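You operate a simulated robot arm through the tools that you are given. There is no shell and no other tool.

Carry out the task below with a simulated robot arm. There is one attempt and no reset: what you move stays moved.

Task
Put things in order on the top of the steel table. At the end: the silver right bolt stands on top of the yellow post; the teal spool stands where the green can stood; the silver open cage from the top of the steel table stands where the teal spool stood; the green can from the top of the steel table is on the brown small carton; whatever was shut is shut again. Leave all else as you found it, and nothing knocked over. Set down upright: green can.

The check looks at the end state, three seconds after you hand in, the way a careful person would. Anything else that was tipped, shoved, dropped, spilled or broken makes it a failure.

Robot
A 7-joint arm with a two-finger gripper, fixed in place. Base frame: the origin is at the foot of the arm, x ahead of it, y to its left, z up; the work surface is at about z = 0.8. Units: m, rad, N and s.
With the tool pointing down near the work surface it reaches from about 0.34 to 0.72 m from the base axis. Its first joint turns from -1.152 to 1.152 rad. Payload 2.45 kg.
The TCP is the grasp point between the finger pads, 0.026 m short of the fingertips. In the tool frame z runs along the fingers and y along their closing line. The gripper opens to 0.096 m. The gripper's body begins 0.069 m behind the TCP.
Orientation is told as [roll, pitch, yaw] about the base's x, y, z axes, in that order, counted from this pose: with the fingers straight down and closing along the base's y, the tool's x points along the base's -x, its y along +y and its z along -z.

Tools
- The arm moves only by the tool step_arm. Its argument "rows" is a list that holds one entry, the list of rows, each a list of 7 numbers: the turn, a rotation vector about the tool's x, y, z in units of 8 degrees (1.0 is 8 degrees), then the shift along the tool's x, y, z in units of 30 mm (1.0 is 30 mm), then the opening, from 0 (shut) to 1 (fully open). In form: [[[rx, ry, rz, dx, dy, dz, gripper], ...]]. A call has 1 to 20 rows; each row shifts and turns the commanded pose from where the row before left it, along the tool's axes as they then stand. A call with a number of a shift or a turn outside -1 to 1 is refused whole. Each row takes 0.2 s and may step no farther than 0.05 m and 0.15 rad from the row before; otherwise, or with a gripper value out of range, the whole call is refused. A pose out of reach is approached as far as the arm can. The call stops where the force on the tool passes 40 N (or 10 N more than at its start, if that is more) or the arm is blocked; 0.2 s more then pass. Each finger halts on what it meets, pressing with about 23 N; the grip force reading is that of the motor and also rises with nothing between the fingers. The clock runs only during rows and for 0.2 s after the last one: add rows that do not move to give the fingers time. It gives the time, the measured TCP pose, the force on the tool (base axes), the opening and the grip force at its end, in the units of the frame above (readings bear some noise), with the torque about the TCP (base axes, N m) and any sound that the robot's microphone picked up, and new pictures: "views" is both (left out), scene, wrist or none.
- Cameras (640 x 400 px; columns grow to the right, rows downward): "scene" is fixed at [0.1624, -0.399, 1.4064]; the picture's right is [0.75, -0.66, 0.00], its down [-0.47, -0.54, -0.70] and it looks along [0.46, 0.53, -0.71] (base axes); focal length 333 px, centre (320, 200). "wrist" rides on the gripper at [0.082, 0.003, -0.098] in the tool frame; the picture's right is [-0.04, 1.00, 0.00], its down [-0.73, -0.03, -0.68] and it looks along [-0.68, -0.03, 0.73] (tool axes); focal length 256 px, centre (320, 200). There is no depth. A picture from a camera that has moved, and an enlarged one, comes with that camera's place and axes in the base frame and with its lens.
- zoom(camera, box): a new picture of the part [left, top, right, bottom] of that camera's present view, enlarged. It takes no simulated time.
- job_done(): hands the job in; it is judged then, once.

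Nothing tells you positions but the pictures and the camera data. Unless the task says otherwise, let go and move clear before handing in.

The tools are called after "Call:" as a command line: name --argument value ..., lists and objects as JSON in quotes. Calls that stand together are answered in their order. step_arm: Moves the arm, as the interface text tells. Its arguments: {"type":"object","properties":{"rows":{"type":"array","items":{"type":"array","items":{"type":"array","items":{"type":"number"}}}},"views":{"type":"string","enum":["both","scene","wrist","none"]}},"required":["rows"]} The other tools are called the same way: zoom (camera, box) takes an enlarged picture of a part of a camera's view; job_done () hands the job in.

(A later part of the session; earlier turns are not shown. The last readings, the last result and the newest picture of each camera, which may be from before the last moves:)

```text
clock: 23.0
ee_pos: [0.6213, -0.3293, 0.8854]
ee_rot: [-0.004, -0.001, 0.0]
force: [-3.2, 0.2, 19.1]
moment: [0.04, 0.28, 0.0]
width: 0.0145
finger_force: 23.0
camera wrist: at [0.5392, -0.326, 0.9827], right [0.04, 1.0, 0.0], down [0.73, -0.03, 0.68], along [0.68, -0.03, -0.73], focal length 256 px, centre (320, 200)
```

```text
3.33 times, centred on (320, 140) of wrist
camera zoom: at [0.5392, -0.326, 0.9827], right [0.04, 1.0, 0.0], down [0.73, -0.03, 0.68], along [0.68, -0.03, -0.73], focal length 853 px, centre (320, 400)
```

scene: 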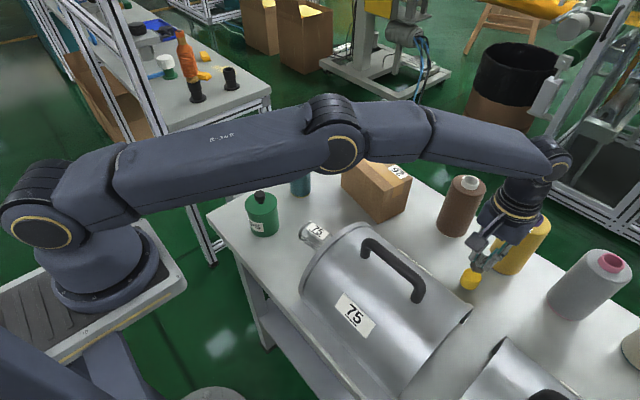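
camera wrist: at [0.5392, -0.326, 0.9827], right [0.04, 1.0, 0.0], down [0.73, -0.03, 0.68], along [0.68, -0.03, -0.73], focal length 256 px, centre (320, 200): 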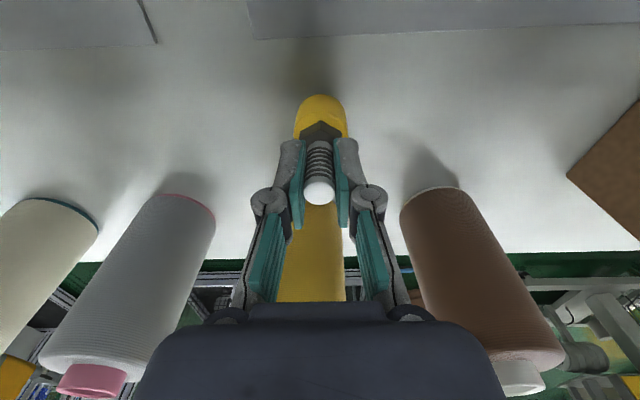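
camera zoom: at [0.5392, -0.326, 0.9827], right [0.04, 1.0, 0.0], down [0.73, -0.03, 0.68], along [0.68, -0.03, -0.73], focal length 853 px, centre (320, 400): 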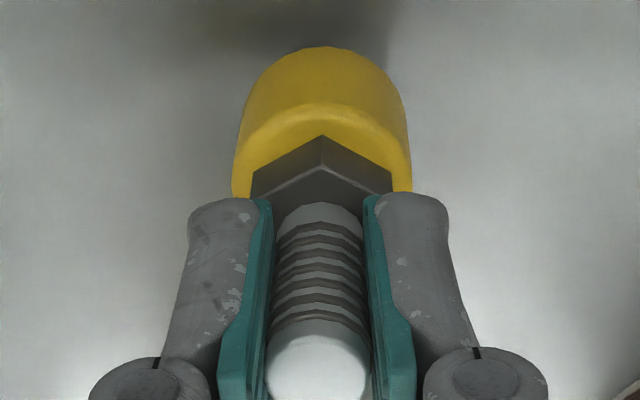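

Contact came at about 8 mm higher than expected height margin (19 N), the post being a bit taller than I estimated. I'll lift slightly, nudge 1.5 mm toward -x to centre it better, and lower again softly.

Call:
step_arm --rows '[[[0, 0, 0, 0, 0, -0.12, 0], [0, 0, 0, 0.05, 0, 0, 0], [0, 0, 0, 0, 0, 0, 0], [0, 0, 0, 0, 0, 0, 0]]]' --views "none"

Call:
zoom --camera "wrist" --box '[270, 90, 370, 170]'

Call:
zoom --camera "scene" --box '[440, 240, 500, 290]'

```text
clock: 24.0
ee_pos: [0.6192, -0.3303, 0.8856]
ee_rot: [0.002, 0.001, -0.001]
force: [0.0, -0.3, -0.2]
moment: [0.02, 0.01, -0.03]
width: 0.0145
finger_force: 23.3
```

```text
5.00 times, centred on (320, 130) of wrist
camera zoom: at [0.5375, -0.3257, 0.9833], right [0.04, 1.0, 0.0], down [0.74, -0.03, 0.68], along [0.68, -0.03, -0.74], focal length 1280 px, centre (320, 550)
```

zoom: 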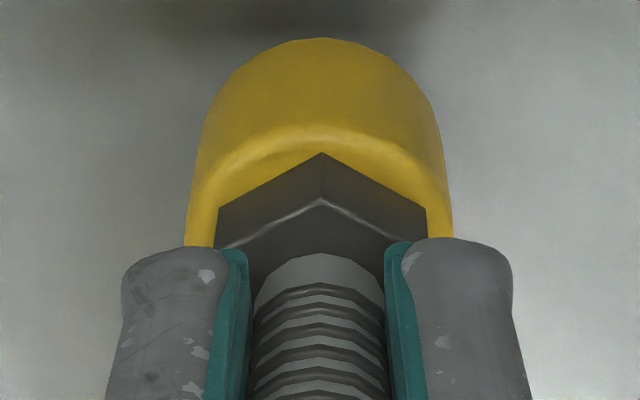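

```text
8.00 times, centred on (470, 265) of scene
camera zoom: at [0.1624, -0.399, 1.4064], right [0.75, -0.66, 0.0], down [-0.47, -0.54, -0.7], along [0.46, 0.53, -0.71], focal length 2666 px, centre (-880, -320)
```

zoom: 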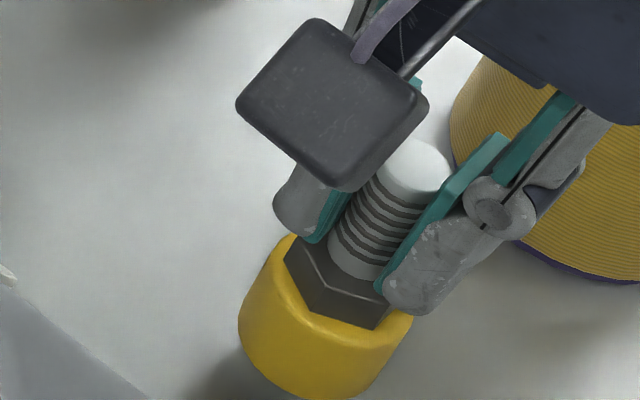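

Call:
step_arm --rows '[[[0, 0, 0, 0, 0, 0.04, 0], [0, 0, 0, 0, 0, 0, 0], [0, 0, 0, 0, 0, 0, 0]]]' --views "none"

```text
clock: 24.8
ee_pos: [0.6206, -0.3304, 0.8866]
ee_rot: [0.0, -0.002, 0.001]
force: [-2.0, 0.3, 3.5]
moment: [-0.02, 0.14, -0.01]
width: 0.015
finger_force: 23.2
```

Light contact (3.5 N). Now I'll open gently and check.

Call:
step_arm --rows '[[[0, 0, 0, 0, 0, 0, 0.17], [0, 0, 0, 0, 0, 0, 0.2], [0, 0, 0, 0, 0, 0, 0.25], [0, 0, 0, 0, 0, 0, 0.35], [0, 0, 0, 0, 0, 0, 0.45], [0, 0, 0, 0, 0, 0, 0.45]]]' --views "wrist"

Call:
zoom --camera "scene" --box '[440, 240, 500, 290]'

Call:
zoom --camera "wrist" --box '[250, 90, 390, 210]'

```text
clock: 26.2
ee_pos: [0.6201, -0.3297, 0.8859]
ee_rot: [0.0, -0.001, 0.0]
force: [-0.8, -0.3, 0.1]
moment: [0.03, 0.03, 0.03]
width: 0.0431
finger_force: 0.1
camera wrist: at [0.5379, -0.3259, 0.983], right [0.04, 1.0, 0.0], down [0.73, -0.03, 0.68], along [0.68, -0.03, -0.73], focal length 256 px, centre (320, 200)
```

wrist: 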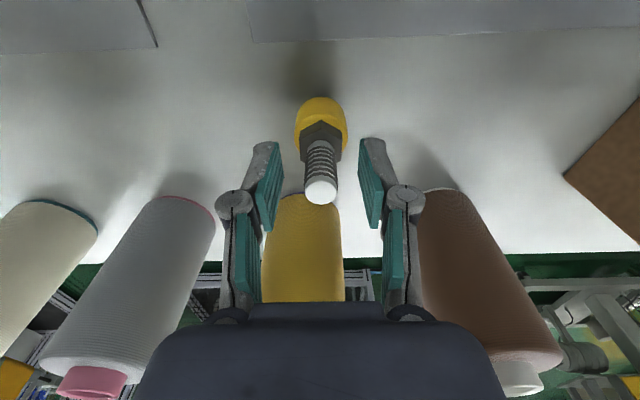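

```text
8.00 times, centred on (470, 265) of scene
camera zoom: at [0.1624, -0.399, 1.4064], right [0.75, -0.66, 0.0], down [-0.47, -0.54, -0.7], along [0.46, 0.53, -0.71], focal length 2666 px, centre (-880, -320)
```

zoom: 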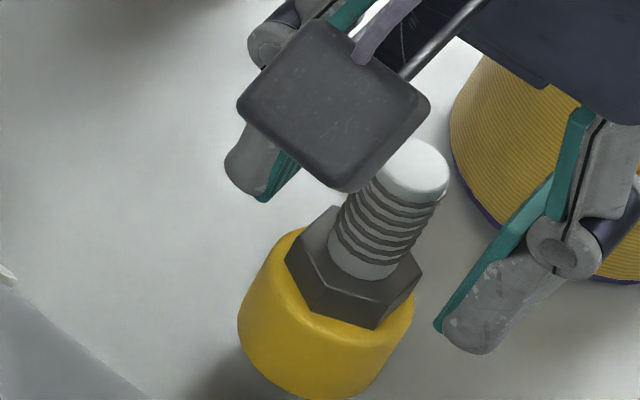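

```text
3.33 times, centred on (320, 150) of wrist
camera zoom: at [0.5379, -0.3259, 0.983], right [0.04, 1.0, 0.0], down [0.73, -0.03, 0.68], along [0.68, -0.03, -0.73], focal length 853 px, centre (320, 367)
```

zoom: 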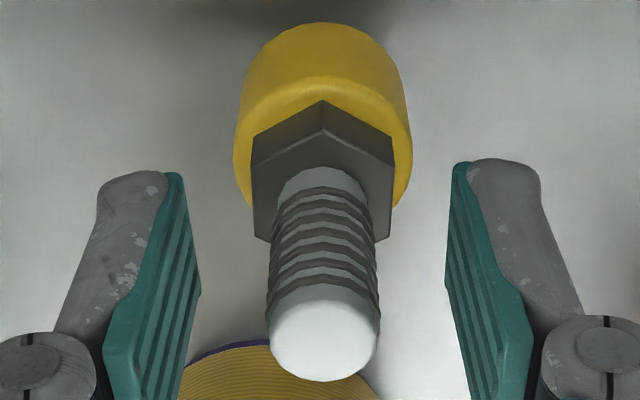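

The bolt stands on the post, but may sit a few millimetres toward +x. I'll look even closer to decide whether to recentre.

Call:
zoom --camera "scene" --box '[462, 258, 500, 288]'

Call:
zoom --camera "wrist" --box '[285, 90, 355, 160]'

```text
13.33 times, centred on (481, 273) of scene
camera zoom: at [0.1624, -0.399, 1.4064], right [0.75, -0.66, 0.0], down [-0.47, -0.54, -0.7], along [0.46, 0.53, -0.71], focal length 4444 px, centre (-1827, -773)
```

zoom: 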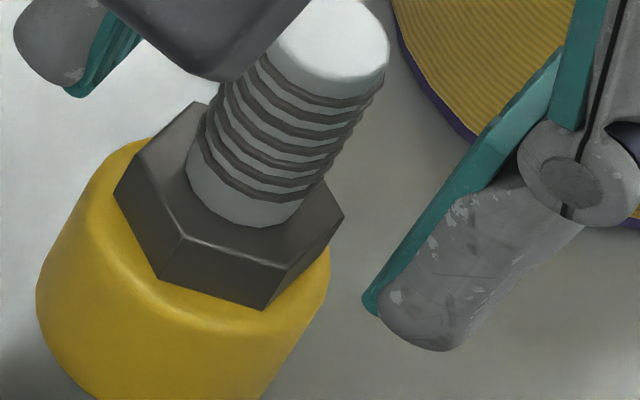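

```text
5.71 times, centred on (320, 125) of wrist
camera zoom: at [0.5379, -0.3259, 0.983], right [0.04, 1.0, 0.0], down [0.73, -0.03, 0.68], along [0.68, -0.03, -0.73], focal length 1463 px, centre (320, 629)
```

zoom: 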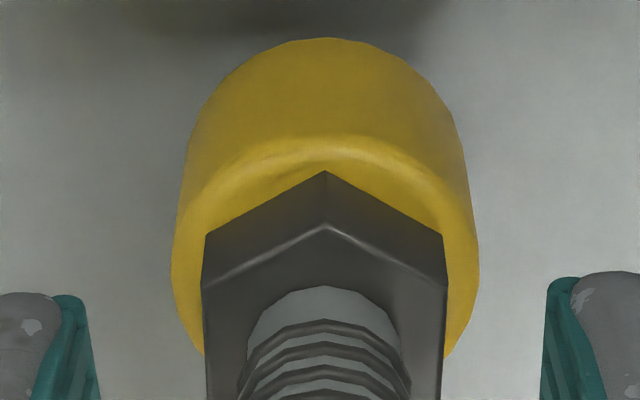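

The bolt sits about 6 mm off-centre toward +x on the post. I'll re-grip, lift 4 mm, shift 6 mm toward -x and set it down again.

Call:
step_arm --rows '[[[0, 0, 0, 0, 0, 0, 0.3], [0, 0, 0, 0, 0, 0, 0.15], [0, 0, 0, 0, 0, 0, 0], [0, 0, 0, 0, 0, 0, 0], [0, 0, 0, 0, 0, -0.15, 0], [0, 0, 0, 0.1, 0, 0, 0], [0, 0, 0, 0.1, 0, 0, 0], [0, 0, 0, 0, 0, 0, 0]]]' --views "wrist"

Call:
zoom --camera "wrist" --box '[285, 90, 355, 160]'

Call:
zoom --camera "scene" --box '[452, 253, 490, 283]'

```text
clock: 28.0
ee_pos: [0.6145, -0.3303, 0.8915]
ee_rot: [0.0, 0.0, 0.001]
force: [-0.1, -1.2, -0.7]
moment: [0.02, -0.01, -0.03]
width: 0.0145
finger_force: 22.9
camera wrist: at [0.5323, -0.3259, 0.9883], right [0.04, 1.0, 0.0], down [0.73, -0.03, 0.68], along [0.68, -0.03, -0.73], focal length 256 px, centre (320, 200)
```

wrist: 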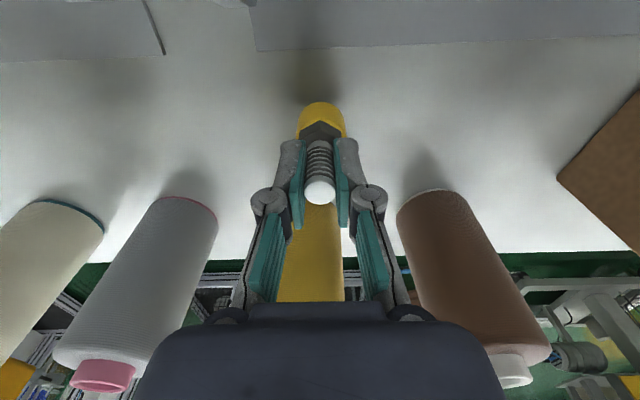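

```text
5.71 times, centred on (320, 125) of wrist
camera zoom: at [0.5323, -0.3259, 0.9883], right [0.04, 1.0, 0.0], down [0.73, -0.03, 0.68], along [0.68, -0.03, -0.73], focal length 1463 px, centre (320, 629)
```

zoom: 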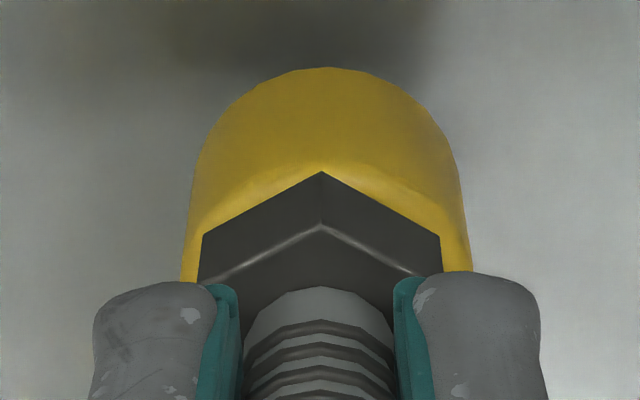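

```text
13.33 times, centred on (471, 268) of scene
camera zoom: at [0.1624, -0.399, 1.4064], right [0.75, -0.66, 0.0], down [-0.47, -0.54, -0.7], along [0.46, 0.53, -0.71], focal length 4444 px, centre (-1693, -707)
```

zoom: 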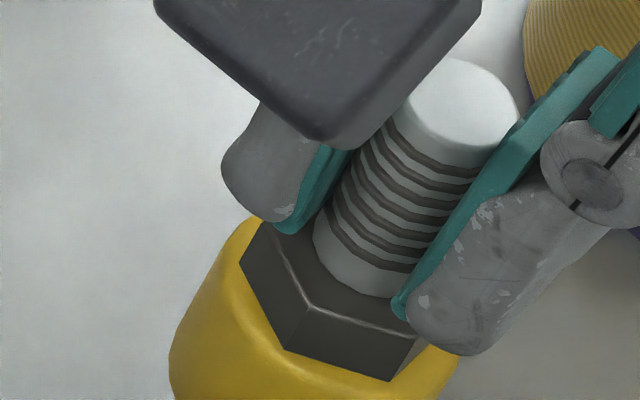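

Call:
step_arm --rows '[[[0, 0, 0, 0, 0, 0.1, 0], [0, 0, 0, 0, 0, 0.05, 0], [0, 0, 0, 0, 0, 0, 0], [0, 0, 0, 0, 0, 0, 0]]]' --views "none"

Call:
zoom --camera "wrist" --box '[285, 90, 355, 160]'

Call:
zoom --camera "scene" --box '[452, 253, 490, 283]'

```text
clock: 29.0
ee_pos: [0.6136, -0.3301, 0.8864]
ee_rot: [0.0, -0.001, 0.001]
force: [0.6, 0.1, -0.4]
moment: [0.01, 0.01, 0.02]
width: 0.0148
finger_force: 22.4
```

```text
5.71 times, centred on (320, 125) of wrist
camera zoom: at [0.5318, -0.326, 0.9836], right [0.04, 1.0, 0.0], down [0.73, -0.03, 0.68], along [0.68, -0.03, -0.73], focal length 1463 px, centre (320, 629)
```

zoom: 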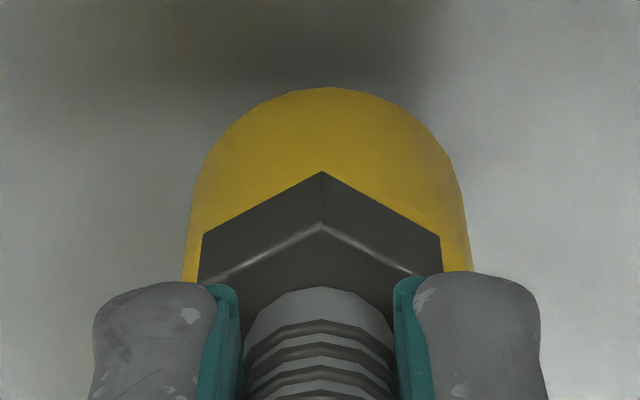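

```text
13.33 times, centred on (471, 268) of scene
camera zoom: at [0.1624, -0.399, 1.4064], right [0.75, -0.66, 0.0], down [-0.47, -0.54, -0.7], along [0.46, 0.53, -0.71], focal length 4444 px, centre (-1693, -707)
```

zoom: 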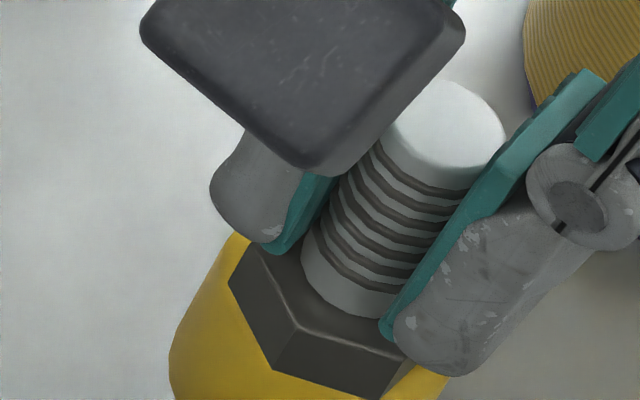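

Call:
step_arm --rows '[[[0, 0, 0, -0.05, 0.03, 0, 0], [0, 0, 0, 0, 0, 0.03, 0], [0, 0, 0, 0, 0, 0, 0], [0, 0, 0, 0, 0, 0, 0]]]' --views "none"

```text
clock: 30.0
ee_pos: [0.6157, -0.3306, 0.8854]
ee_rot: [0.0, -0.003, 0.001]
force: [-1.3, -0.9, 9.4]
moment: [0.02, 0.09, 0.0]
width: 0.0147
finger_force: 23.1
```

Call:
step_arm --rows '[[[0, 0, 0, 0, 0, -0.015, 0], [0, 0, 0, 0, 0, 0, 0.17], [0, 0, 0, 0, 0, 0, 0.2], [0, 0, 0, 0, 0, 0, 0.25], [0, 0, 0, 0, 0, 0, 0.35], [0, 0, 0, 0, 0, 0, 0.5], [0, 0, 0, 0, 0, 0, 0.5]]]' --views "none"

Call:
zoom --camera "wrist" --box '[285, 90, 355, 160]'

Call:
zoom --camera "scene" --box '[452, 253, 490, 283]'

```text
clock: 31.6
ee_pos: [0.6164, -0.33, 0.8849]
ee_rot: [0.0, -0.001, 0.001]
force: [0.5, 0.2, -0.4]
moment: [-0.01, -0.01, -0.03]
width: 0.0478
finger_force: 0.1
```

```text
5.71 times, centred on (320, 125) of wrist
camera zoom: at [0.5332, -0.3256, 0.9821], right [0.04, 1.0, 0.0], down [0.73, -0.03, 0.68], along [0.68, -0.03, -0.73], focal length 1463 px, centre (320, 629)
```

zoom: 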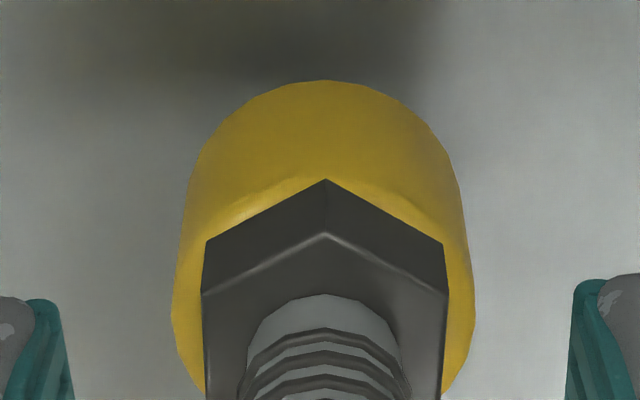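

```text
13.33 times, centred on (471, 268) of scene
camera zoom: at [0.1624, -0.399, 1.4064], right [0.75, -0.66, 0.0], down [-0.47, -0.54, -0.7], along [0.46, 0.53, -0.71], focal length 4444 px, centre (-1693, -707)
```

zoom: 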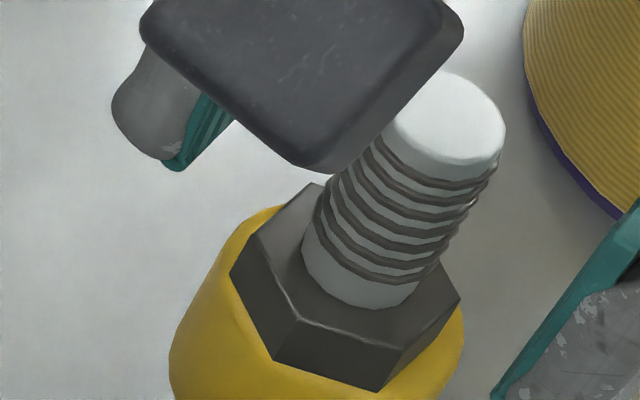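

The bolt is now well centred on the post and standing freely. I'll rise straight up, then travel to above the green can with the gripper open.

Call:
step_arm --rows '[[[0, 0, 0, 0, 0, -0.5, 0.5], [0, 0, 0, 0, 0, -1, 0.5], [0, 0, 0, 0, 0, -1, 0.5], [0, 0, 0, 0, 0, -1, 0.5], [0, 0, 0, 0, 0, -1, 0.6], [0, 0, 0, 0, 0, -0.7, 0.8], [0, 0, 0, 0.52, 0.957, 0, 1], [0, 0, 0, 0.52, 0.957, 0, 1], [0, 0, 0, 0.52, 0.957, 0, 1], [0, 0, 0, 0.52, 0.957, 0, 1], [0, 0, 0, 0.52, 0.957, 0, 1], [0, 0, 0, 0.52, 0.957, 0, 1], [0, 0, 0, 0.52, 0.957, 0, 1], [0, 0, 0, 0.52, 0.957, 0, 1], [0, 0, 0, 0.52, 0.957, 0, 1], [0, 0, 0, 0.52, 0.957, 0, 1], [0, 0, 0, 0.52, 0.957, 0, 1], [0, 0, 0, 0.52, 0.957, 0, 1], [0, 0, 0, 0.52, 0.957, 0, 1], [0, 0, 0, 0.52, 0.957, 0, 1]]]' --views "both"

Call:
zoom --camera "scene" --box '[440, 235, 510, 300]'

Call:
zoom --camera "wrist" --box '[240, 0, 440, 125]'

```text
clock: 35.8
ee_pos: [0.397, 0.0718, 1.0421]
ee_rot: [0.001, -0.002, 0.001]
force: [-0.4, 0.8, 0.4]
moment: [-0.02, 0.0, 0.0]
width: 0.0961
finger_force: 0.1
camera wrist: at [0.3146, 0.0767, 1.1399], right [0.04, 1.0, 0.0], down [0.73, -0.03, 0.68], along [0.68, -0.03, -0.73], focal length 256 px, centre (320, 200)
```

scene: 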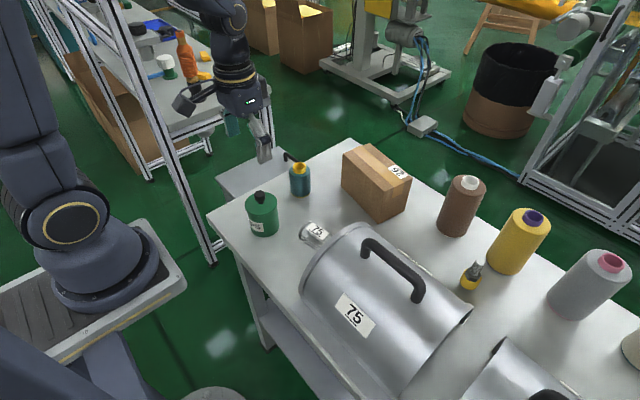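
wrist: 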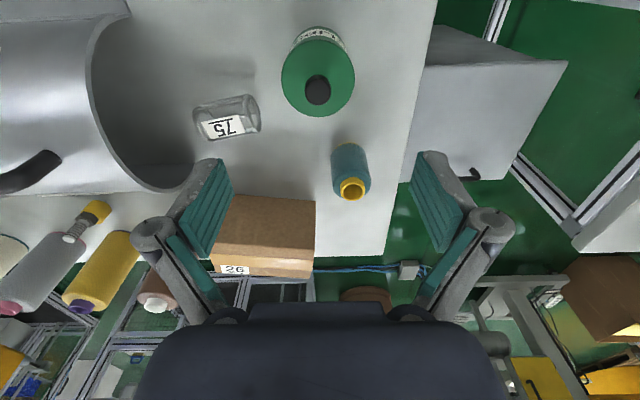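

```text
6.15 times, centred on (475, 268) of scene
camera zoom: at [0.1624, -0.399, 1.4064], right [0.75, -0.66, 0.0], down [-0.47, -0.54, -0.7], along [0.46, 0.53, -0.71], focal length 2051 px, centre (-634, -215)
```

zoom: 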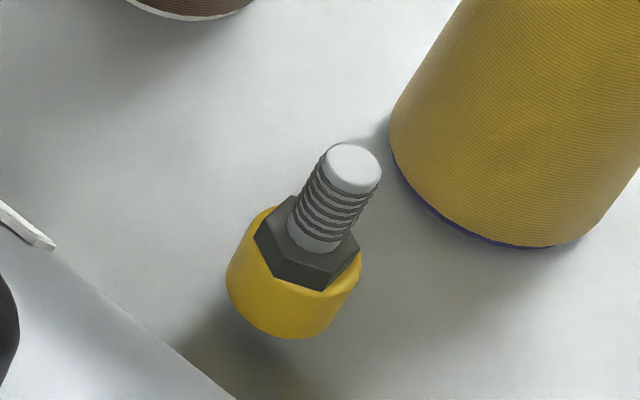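

```text
3.20 times, centred on (340, 62) of wrist
camera zoom: at [0.3146, 0.0767, 1.1399], right [0.04, 1.0, 0.0], down [0.73, -0.03, 0.68], along [0.68, -0.03, -0.73], focal length 819 px, centre (256, 640)
```

zoom: 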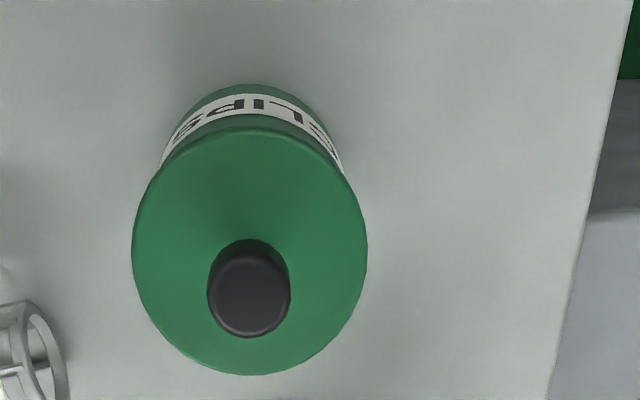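

The bolt stands cleanly on the post. The green can's lid centre is about (0.397, 0.071), 71 mm wide, knob top near z = 0.913. I'm above it; I'll descend partway and verify finger clearance.

Call:
step_arm --rows '[[[0, 0, 0, 0, -0.03, 1, 1], [0, 0, 0, 0, 0, 1, 1], [0, 0, 0, 0, 0, 1, 1], [0, 0, 0, 0, 0, 0.5, 1], [0, 0, 0, 0, 0, 0, 1]]]' --views "wrist"

Call:
zoom --camera "scene" --box '[220, 150, 320, 245]'

Call:
zoom --camera "wrist" --box '[160, 60, 480, 260]'

```text
clock: 37.0
ee_pos: [0.3942, 0.0694, 0.9365]
ee_rot: [0.001, 0.0, 0.0]
force: [-0.1, 0.6, 0.0]
moment: [0.02, 0.03, -0.04]
width: 0.0959
finger_force: 0.0
camera wrist: at [0.3127, 0.0745, 1.0328], right [0.04, 1.0, 0.0], down [0.73, -0.03, 0.68], along [0.68, -0.03, -0.73], focal length 256 px, centre (320, 200)
```

wrist: 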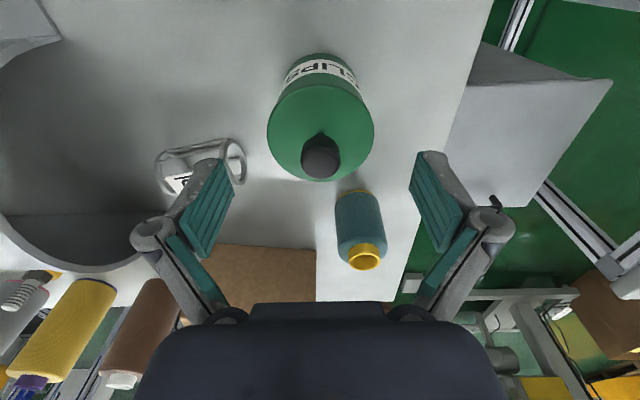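

```text
4.21 times, centred on (270, 198) of scene
camera zoom: at [0.1624, -0.399, 1.4064], right [0.75, -0.66, 0.0], down [-0.47, -0.54, -0.7], along [0.46, 0.53, -0.71], focal length 1403 px, centre (530, 210)
```

zoom: 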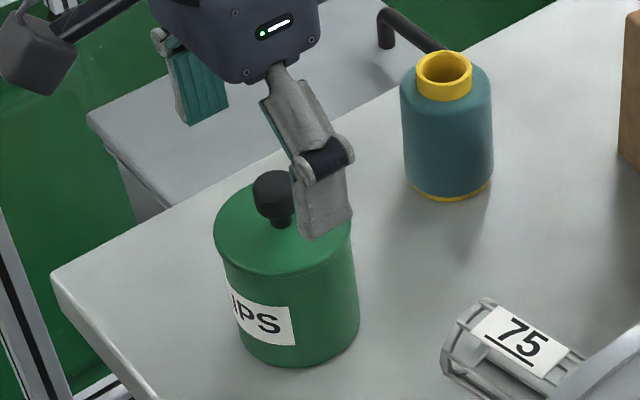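

```text
2.00 times, centred on (320, 160) of wrist
camera zoom: at [0.3127, 0.0745, 1.0328], right [0.04, 1.0, 0.0], down [0.73, -0.03, 0.68], along [0.68, -0.03, -0.73], focal length 512 px, centre (320, 280)
```

zoom: 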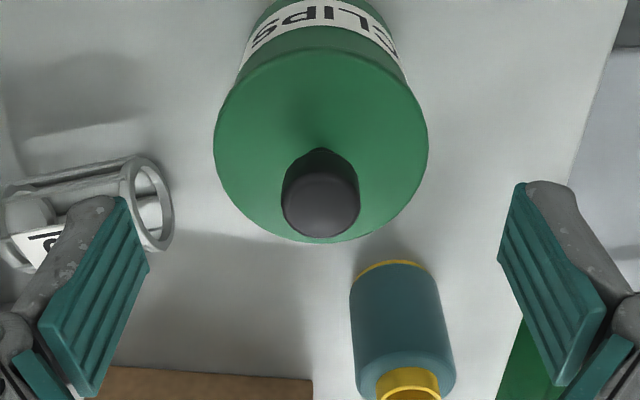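

Centred. Descending to grasp height on the can's body.

Call:
step_arm --rows '[[[0, 0, 0, 0, 0, 0.6, 1], [0, 0, 0, 0, 0, 0.6, 1], [0, 0, 0, 0, 0, 0.5, 1], [0, 0, 0, 0, 0, 0.5, 1], [0, 0, 0, 0, 0, 0.5, 1], [0, 0, 0, 0, 0, 0, 1]]]' --views "wrist"

Call:
zoom --camera "scene" --box '[220, 150, 320, 245]'

```text
clock: 38.4
ee_pos: [0.3969, 0.0707, 0.8539]
ee_rot: [0.0, 0.001, -0.001]
force: [0.1, 0.5, -0.2]
moment: [0.01, 0.01, 0.02]
width: 0.0962
finger_force: 0.0
camera wrist: at [0.3149, 0.0752, 0.9521], right [0.04, 1.0, 0.0], down [0.73, -0.03, 0.68], along [0.68, -0.03, -0.73], focal length 256 px, centre (320, 200)
```

wrist: 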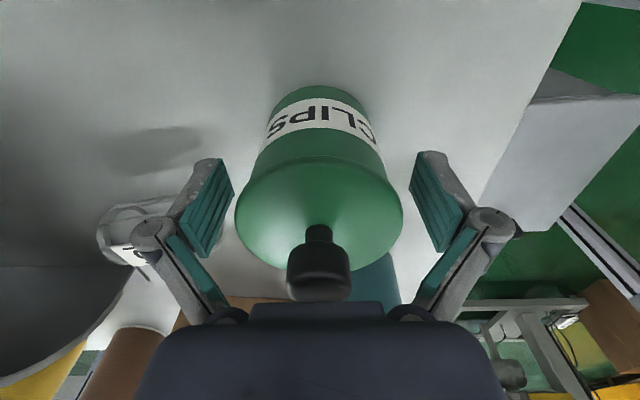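

```text
4.21 times, centred on (270, 198) of scene
camera zoom: at [0.1624, -0.399, 1.4064], right [0.75, -0.66, 0.0], down [-0.47, -0.54, -0.7], along [0.46, 0.53, -0.71], focal length 1403 px, centre (530, 210)
```

zoom: 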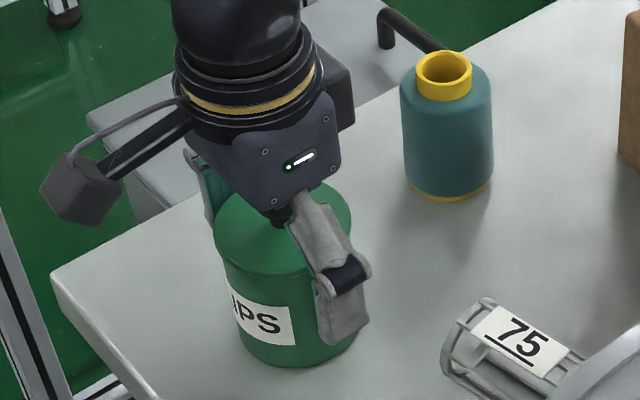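

Call:
step_arm --rows '[[[0, 0, 0, 0, 0, 0, 0.85], [0, 0, 0, 0, 0, 0, 0.7], [0, 0, 0, 0, 0, 0, 0.5], [0, 0, 0, 0, 0, 0, 0.3], [0, 0, 0, 0, 0, 0, 0.3]]]' --views "wrist"

```text
clock: 39.6
ee_pos: [0.396, 0.0712, 0.8564]
ee_rot: [-0.001, 0.0, -0.001]
force: [-1.0, -0.5, 5.7]
moment: [-0.08, 0.03, 0.02]
width: 0.0686
finger_force: 23.2
camera wrist: at [0.3149, 0.0752, 0.9524], right [0.04, 1.0, 0.0], down [0.73, -0.03, 0.68], along [0.68, -0.03, -0.73], focal length 256 px, centre (320, 200)
```

wrist: 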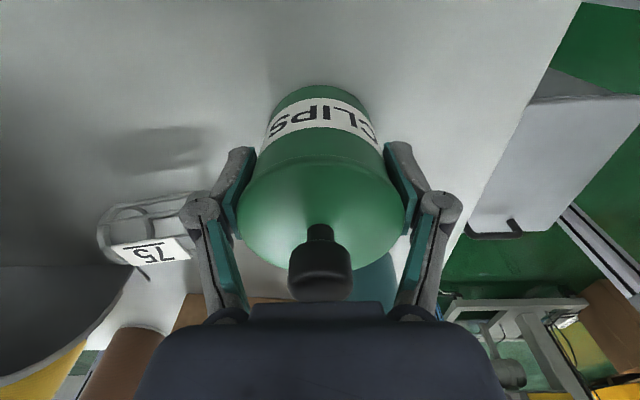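

Gripped (68.6 mm). I'll lift slightly first and verify that the whole can comes up, not just the lid.

Call:
step_arm --rows '[[[0, 0, 0, 0, 0, -0.2, 0.3], [0, 0, 0, 0, 0, -0.4, 0.3], [0, 0, 0, 0, 0, -0.4, 0.3], [0, 0, 0, 0, 0, 0, 0.3]]]' --views "wrist"

Call:
zoom --camera "scene" --box '[220, 150, 320, 245]'

```text
clock: 40.6
ee_pos: [0.3961, 0.0711, 0.8849]
ee_rot: [0.0, 0.001, 0.001]
force: [-0.9, -0.2, -1.0]
moment: [0.03, 0.02, 0.03]
width: 0.0681
finger_force: 23.1
camera wrist: at [0.3154, 0.0755, 0.9829], right [0.04, 1.0, 0.0], down [0.73, -0.03, 0.68], along [0.68, -0.03, -0.73], focal length 256 px, centre (320, 200)
```

wrist: 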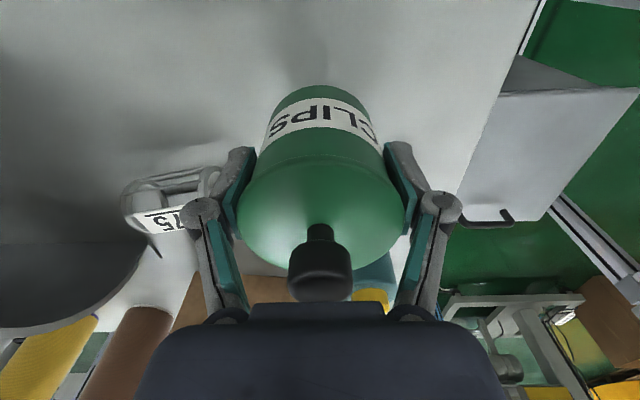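

```text
4.21 times, centred on (270, 198) of scene
camera zoom: at [0.1625, -0.399, 1.4064], right [0.75, -0.66, 0.0], down [-0.47, -0.54, -0.7], along [0.46, 0.53, -0.71], focal length 1403 px, centre (530, 210)
```

zoom: 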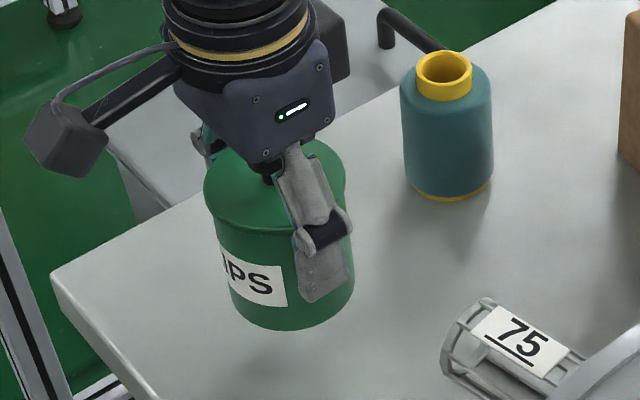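

The entire can is lifted. The carton's top is centred at about (0.660, -0.028), z ≈ 0.907. I'll raise the can and carry it above the carton.

Call:
step_arm --rows '[[[0, 0, 0, 0, 0, -0.8, 0.3], [0, 0, 0, 0, 0, -1, 0.3], [0, 0, 0, 0, 0, -1, 0.3], [0, 0, 0, 0, 0, -1, 0.3], [0, 0, 0, 0, 0, -1, 0.3], [0, 0, 0, 0, 0, -0.5, 0.3], [0, 0, 0, -0.6, -0.22, 0, 0.3], [0, 0, 0, -0.95, -0.36, 0, 0.3], [0, 0, 0, -0.95, -0.36, 0, 0.3], [0, 0, 0, -0.95, -0.36, 0, 0.3], [0, 0, 0, -0.95, -0.36, 0, 0.3], [0, 0, 0, -0.95, -0.36, 0, 0.3], [0, 0, 0, -0.95, -0.36, 0, 0.3], [0, 0, 0, -0.95, -0.36, 0, 0.3], [0, 0, 0, -0.95, -0.36, 0, 0.3], [0, 0, 0, -0.6, -0.22, 0, 0.3], [0, 0, 0, 0, 0, 0, 0.3]]]' --views "both"

Call:
zoom --camera "scene" --box '[320, 110, 440, 230]'

```text
clock: 44.2
ee_pos: [0.6616, -0.0275, 1.045]
ee_rot: [-0.001, 0.0, 0.0]
force: [1.0, -0.2, -1.3]
moment: [0.02, -0.01, 0.0]
width: 0.0683
finger_force: 23.1
camera wrist: at [0.5798, -0.0237, 1.1421], right [0.04, 1.0, 0.0], down [0.73, -0.03, 0.68], along [0.68, -0.03, -0.73], focal length 256 px, centre (320, 200)
```

scene: 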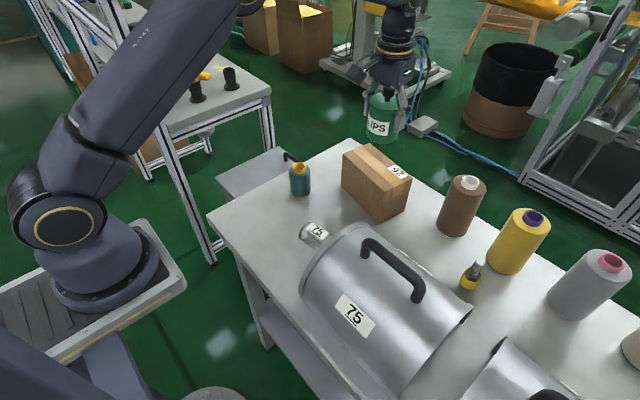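
wrist: 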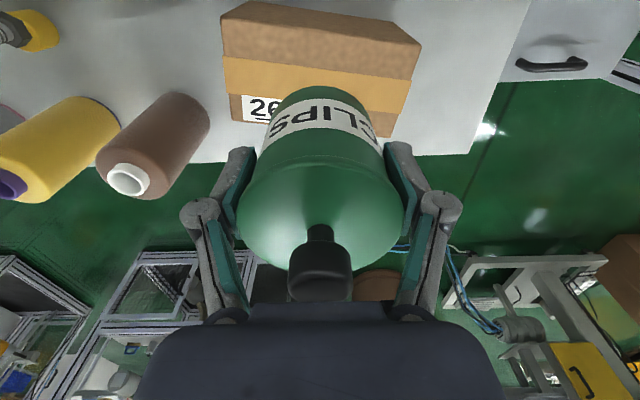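

```text
3.33 times, centred on (380, 170) of scene
camera zoom: at [0.1625, -0.399, 1.4063], right [0.75, -0.66, 0.0], down [-0.47, -0.54, -0.7], along [0.46, 0.53, -0.71], focal length 1111 px, centre (120, 300)
```

zoom: 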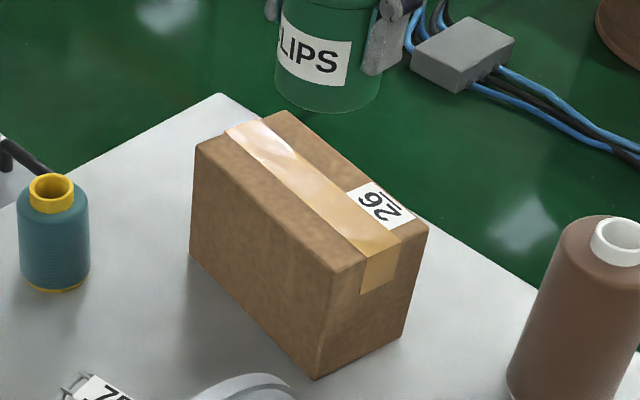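

Position above the carton checks out. Lowering slowly toward contact.

Call:
step_arm --rows '[[[0, 0, 0, 0.03, -0.03, 0.7, 0.3], [0, 0, 0, 0, 0, 0.7, 0.3], [0, 0, 0, 0, 0, 0.5, 0.3], [0, 0, 0, 0, 0, 0.3, 0.3], [0, 0, 0, 0, 0, 0, 0.3]]]' --views "none"

Call:
zoom --camera "scene" --box '[320, 110, 440, 230]'

Call:
zoom --camera "wrist" --box '[180, 0, 460, 175]'

```text
clock: 45.4
ee_pos: [0.6588, -0.0293, 0.9782]
ee_rot: [0.001, 0.001, -0.001]
force: [1.2, 0.2, -1.6]
moment: [0.01, -0.04, -0.01]
width: 0.0683
finger_force: 22.9
```

```text
3.33 times, centred on (380, 170) of scene
camera zoom: at [0.1625, -0.399, 1.4063], right [0.75, -0.66, 0.0], down [-0.47, -0.54, -0.7], along [0.46, 0.53, -0.71], focal length 1111 px, centre (120, 300)
```

zoom: 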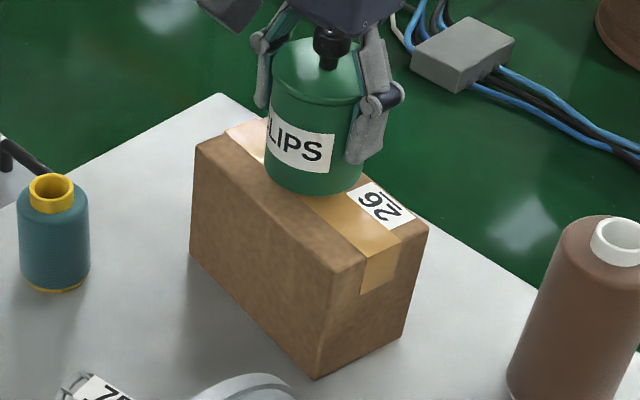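

```text
2.29 times, centred on (320, 88) of wrist
camera zoom: at [0.5775, -0.0247, 1.0755], right [0.04, 1.0, 0.0], down [0.73, -0.03, 0.68], along [0.68, -0.03, -0.73], focal length 585 px, centre (320, 457)
```

zoom: 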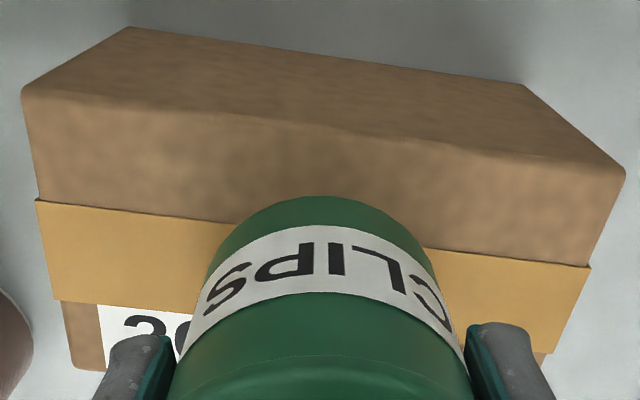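

Call:
step_arm --rows '[[[0, 0, 0, 0, 0, 0.15, 0.3], [0, 0, 0, 0, 0, 0.1, 0.3], [0, 0, 0, 0, 0, 0.1, 0.3], [0, 0, 0, 0, 0, 0, 0.3]]]' --views "none"

Call:
step_arm --rows '[[[0, 0, 0, 0, 0, 0.06, 0.3], [0, 0, 0, 0, 0, 0, 0.3]]]' --views "none"

```text
clock: 46.4
ee_pos: [0.6593, -0.0284, 0.967]
ee_rot: [0.0, 0.001, 0.001]
force: [-0.2, -0.3, -1.9]
moment: [0.01, 0.01, 0.01]
width: 0.0683
finger_force: 23.1
```

```text
clock: 47.0
ee_pos: [0.6601, -0.0296, 0.9664]
ee_rot: [0.0, 0.001, -0.001]
force: [0.4, 0.3, -1.1]
moment: [0.06, -0.01, -0.01]
width: 0.0684
finger_force: 22.9
```

Call:
step_arm --rows '[[[0, 0, 0, 0, 0, 0.06, 0.3], [0, 0, 0, 0, 0, 0, 0.3]]]' --views "none"

Call:
zoom --camera "scene" --box '[340, 120, 420, 200]'

```text
clock: 47.6
ee_pos: [0.6603, -0.0292, 0.9665]
ee_rot: [0.001, -0.001, 0.001]
force: [-2.0, 1.0, 4.8]
moment: [-0.02, 0.1, 0.05]
width: 0.0682
finger_force: 22.9
```

```text
5.00 times, centred on (380, 160) of scene
camera zoom: at [0.1623, -0.399, 1.4064], right [0.75, -0.66, 0.0], down [-0.47, -0.54, -0.7], along [0.46, 0.53, -0.71], focal length 1667 px, centre (20, 400)
```

zoom: 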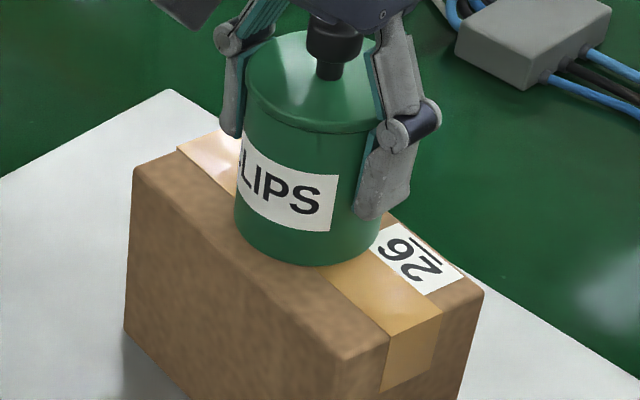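

Light contact with the carton top. Releasing gradually.

Call:
step_arm --rows '[[[0, 0, 0, 0, 0, 0, 0.72], [0, 0, 0, 0, 0, 0, 0.76], [0, 0, 0, 0, 0, 0, 0.82], [0, 0, 0, 0, 0, 0, 0.9], [0, 0, 0, 0, 0, 0, 1], [0, 0, 0, 0, 0, 0, 1]]]' --views "wrist"

Call:
zoom --camera "scene" --box '[340, 120, 420, 200]'

```text
clock: 49.0
ee_pos: [0.6596, -0.0284, 0.9652]
ee_rot: [0.0, 0.0, 0.0]
force: [-0.1, 0.8, -0.3]
moment: [-0.01, 0.0, 0.01]
width: 0.096
finger_force: 0.1
camera wrist: at [0.5779, -0.0246, 1.062], right [0.04, 1.0, 0.0], down [0.73, -0.03, 0.68], along [0.68, -0.03, -0.73], focal length 256 px, centre (320, 200)
```

wrist: 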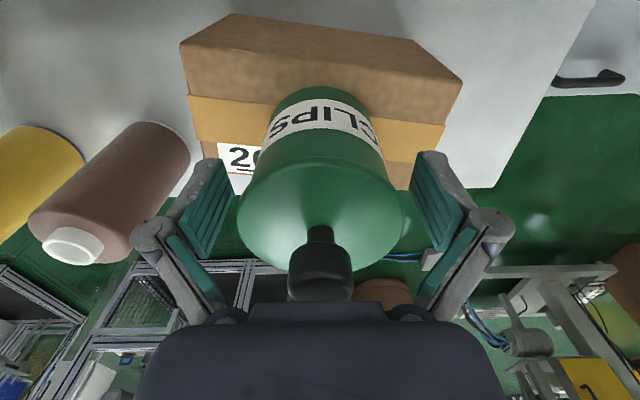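

```text
5.00 times, centred on (380, 160) of scene
camera zoom: at [0.1624, -0.399, 1.4064], right [0.75, -0.66, 0.0], down [-0.47, -0.54, -0.7], along [0.46, 0.53, -0.71], focal length 1667 px, centre (20, 400)
```

zoom: 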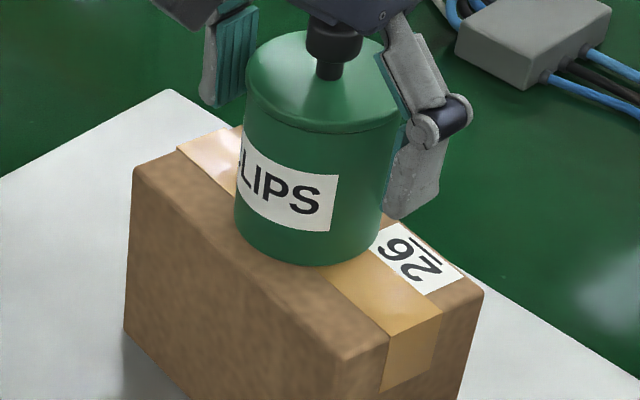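

The can stands upright on the carton. I'll rise clear and move over the teal spool at about (0.541, 0.110).

Call:
step_arm --rows '[[[0, 0, 0, 0, 0, -0.6, 1], [0, 0, 0, 0, 0, -0.9, 1], [0, 0, 0, 0, 0, -0.9, 1], [0, 0, 0, 0, 0, -0.9, 1], [0, 0, 0, 0, 0, -0.9, 1], [0, 0, 0, 0.66, 0.77, 0, 1], [0, 0, 0, 0.66, 0.77, 0, 1], [0, 0, 0, 0.66, 0.77, 0, 1], [0, 0, 0, 0.66, 0.77, 0, 1], [0, 0, 0, 0.66, 0.77, 0, 1], [0, 0, 0, 0.66, 0.77, 0, 1], [0, 0, 0, 0, 0, 1, 0.9], [0, 0, 0, 0, 0, 1, 0.85], [0, 0, 0, 0, 0, 1, 0.85], [0, 0, 0, 0, 0, 0, 0.85]]]' --views "both"

Call:
zoom --camera "scene" --box '[270, 100, 430, 230]'

Call:
zoom --camera "wrist" --box '[240, 20, 400, 120]'

```text
clock: 52.2
ee_pos: [0.5418, 0.108, 0.9998]
ee_rot: [0.0, -0.001, 0.002]
force: [0.4, -0.6, 0.3]
moment: [-0.01, -0.03, -0.03]
width: 0.0818
finger_force: 0.1
camera wrist: at [0.4598, 0.1134, 1.0965], right [0.04, 1.0, 0.0], down [0.73, -0.03, 0.68], along [0.68, -0.03, -0.73], focal length 256 px, centre (320, 200)
```

scene: 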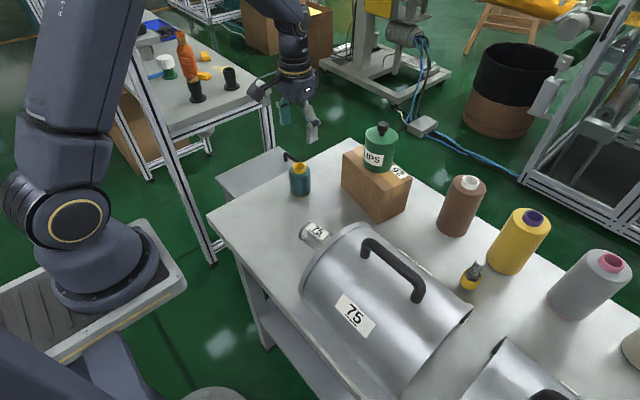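
wrist: 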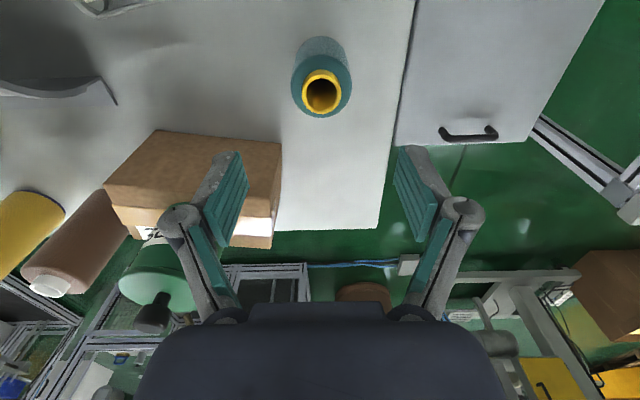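

```text
3.08 times, centred on (350, 165) of scene
camera zoom: at [0.1624, -0.399, 1.4064], right [0.75, -0.66, 0.0], down [-0.47, -0.54, -0.7], along [0.46, 0.53, -0.71], focal length 1026 px, centre (228, 308)
```

zoom: 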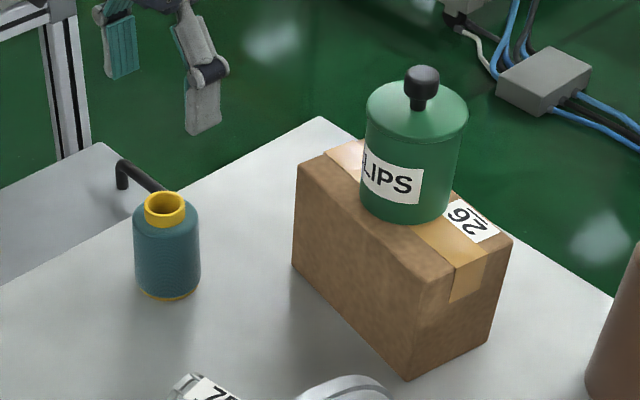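

```text
4.00 times, centred on (320, 70) of wrist
camera zoom: at [0.4598, 0.1134, 1.0965], right [0.04, 1.0, 0.0], down [0.73, -0.03, 0.68], along [0.68, -0.03, -0.73], focal length 1024 px, centre (320, 720)
```

zoom: 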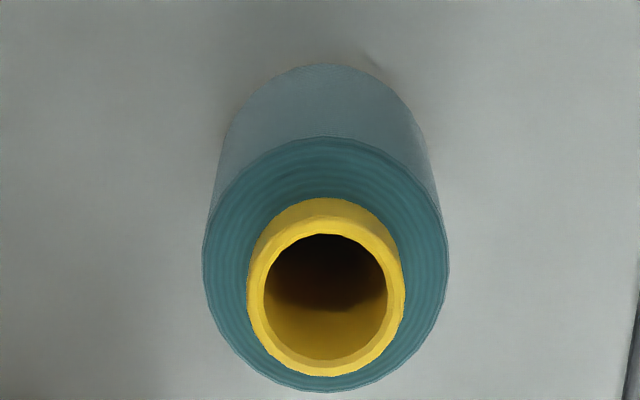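

The can is upright on the carton. The teal spool's centre is about (0.539, 0.111), 52 mm wide. Descending around its body.

Call:
step_arm --rows '[[[0, 0, 0, 0.07, 0.05, 0.8, 0.85], [0, 0, 0, 0, 0, 0.8, 0.85], [0, 0, 0, 0, 0, 0.8, 0.85], [0, 0, 0, 0, 0, 0, 0.85]]]' --views "wrist"

Call:
zoom --camera "wrist" --box '[220, 60, 420, 220]'

```text
clock: 53.2
ee_pos: [0.5392, 0.1111, 0.9286]
ee_rot: [0.0, 0.001, 0.001]
force: [0.4, 0.7, 0.8]
moment: [-0.01, 0.0, 0.0]
width: 0.0817
finger_force: 0.1
camera wrist: at [0.4567, 0.1158, 1.0256], right [0.04, 1.0, 0.0], down [0.73, -0.03, 0.68], along [0.68, -0.03, -0.73], focal length 256 px, centre (320, 200)
```

wrist: 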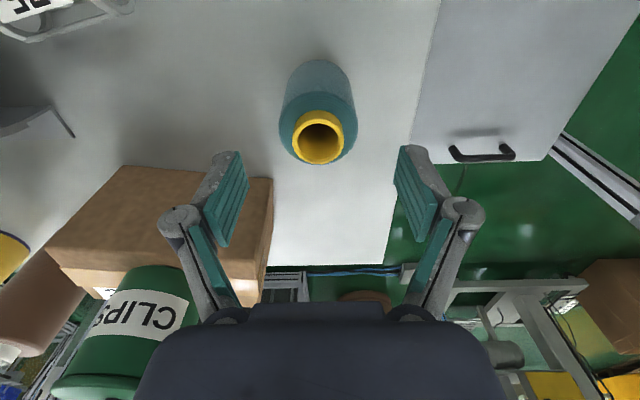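

```text
2.50 times, centred on (320, 140) of wrist
camera zoom: at [0.4567, 0.1158, 1.0256], right [0.04, 1.0, 0.0], down [0.73, -0.03, 0.68], along [0.68, -0.03, -0.73], focal length 640 px, centre (320, 350)
```

zoom: 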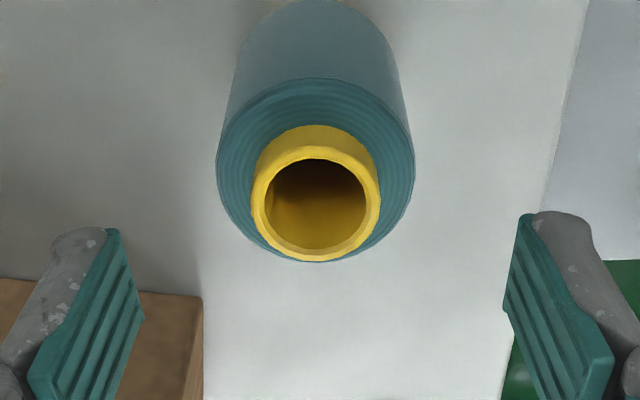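

Call:
step_arm --rows '[[[0, 0, 0, 0.03, -0.04, 0.7, 0.85], [0, 0, 0, 0, 0, 0.7, 0.85], [0, 0, 0, 0, 0, 0.6, 0.85], [0, 0, 0, 0, 0, 0.6, 0.85], [0, 0, 0, 0, 0, 0, 0.85]]]' --views "wrist"

Call:
zoom --camera "scene" --box '[260, 130, 350, 210]'

```text
clock: 54.4
ee_pos: [0.5381, 0.1107, 0.8509]
ee_rot: [0.001, 0.0, 0.0]
force: [-0.5, 0.5, -0.2]
moment: [0.01, -0.02, -0.01]
width: 0.0818
finger_force: 0.0
camera wrist: at [0.4567, 0.1144, 0.9483], right [0.04, 1.0, 0.0], down [0.73, -0.03, 0.68], along [0.68, -0.03, -0.73], focal length 256 px, centre (320, 200)
```

wrist: 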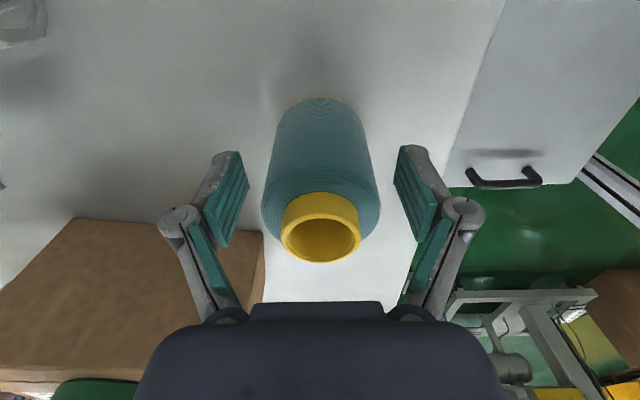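

```text
5.00 times, centred on (305, 170) of scene
camera zoom: at [0.1624, -0.399, 1.4064], right [0.75, -0.66, 0.0], down [-0.47, -0.54, -0.7], along [0.46, 0.53, -0.71], focal length 1667 px, centre (395, 350)
```

zoom: 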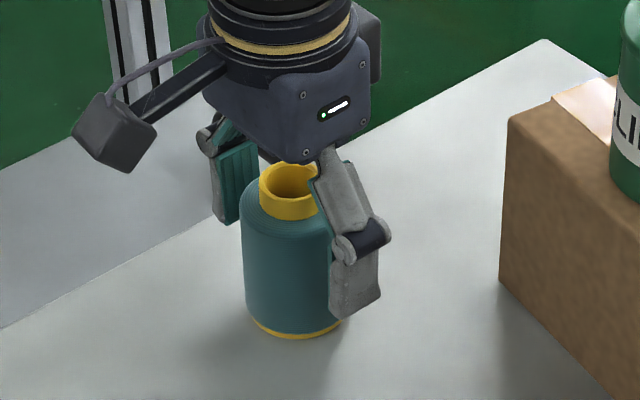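

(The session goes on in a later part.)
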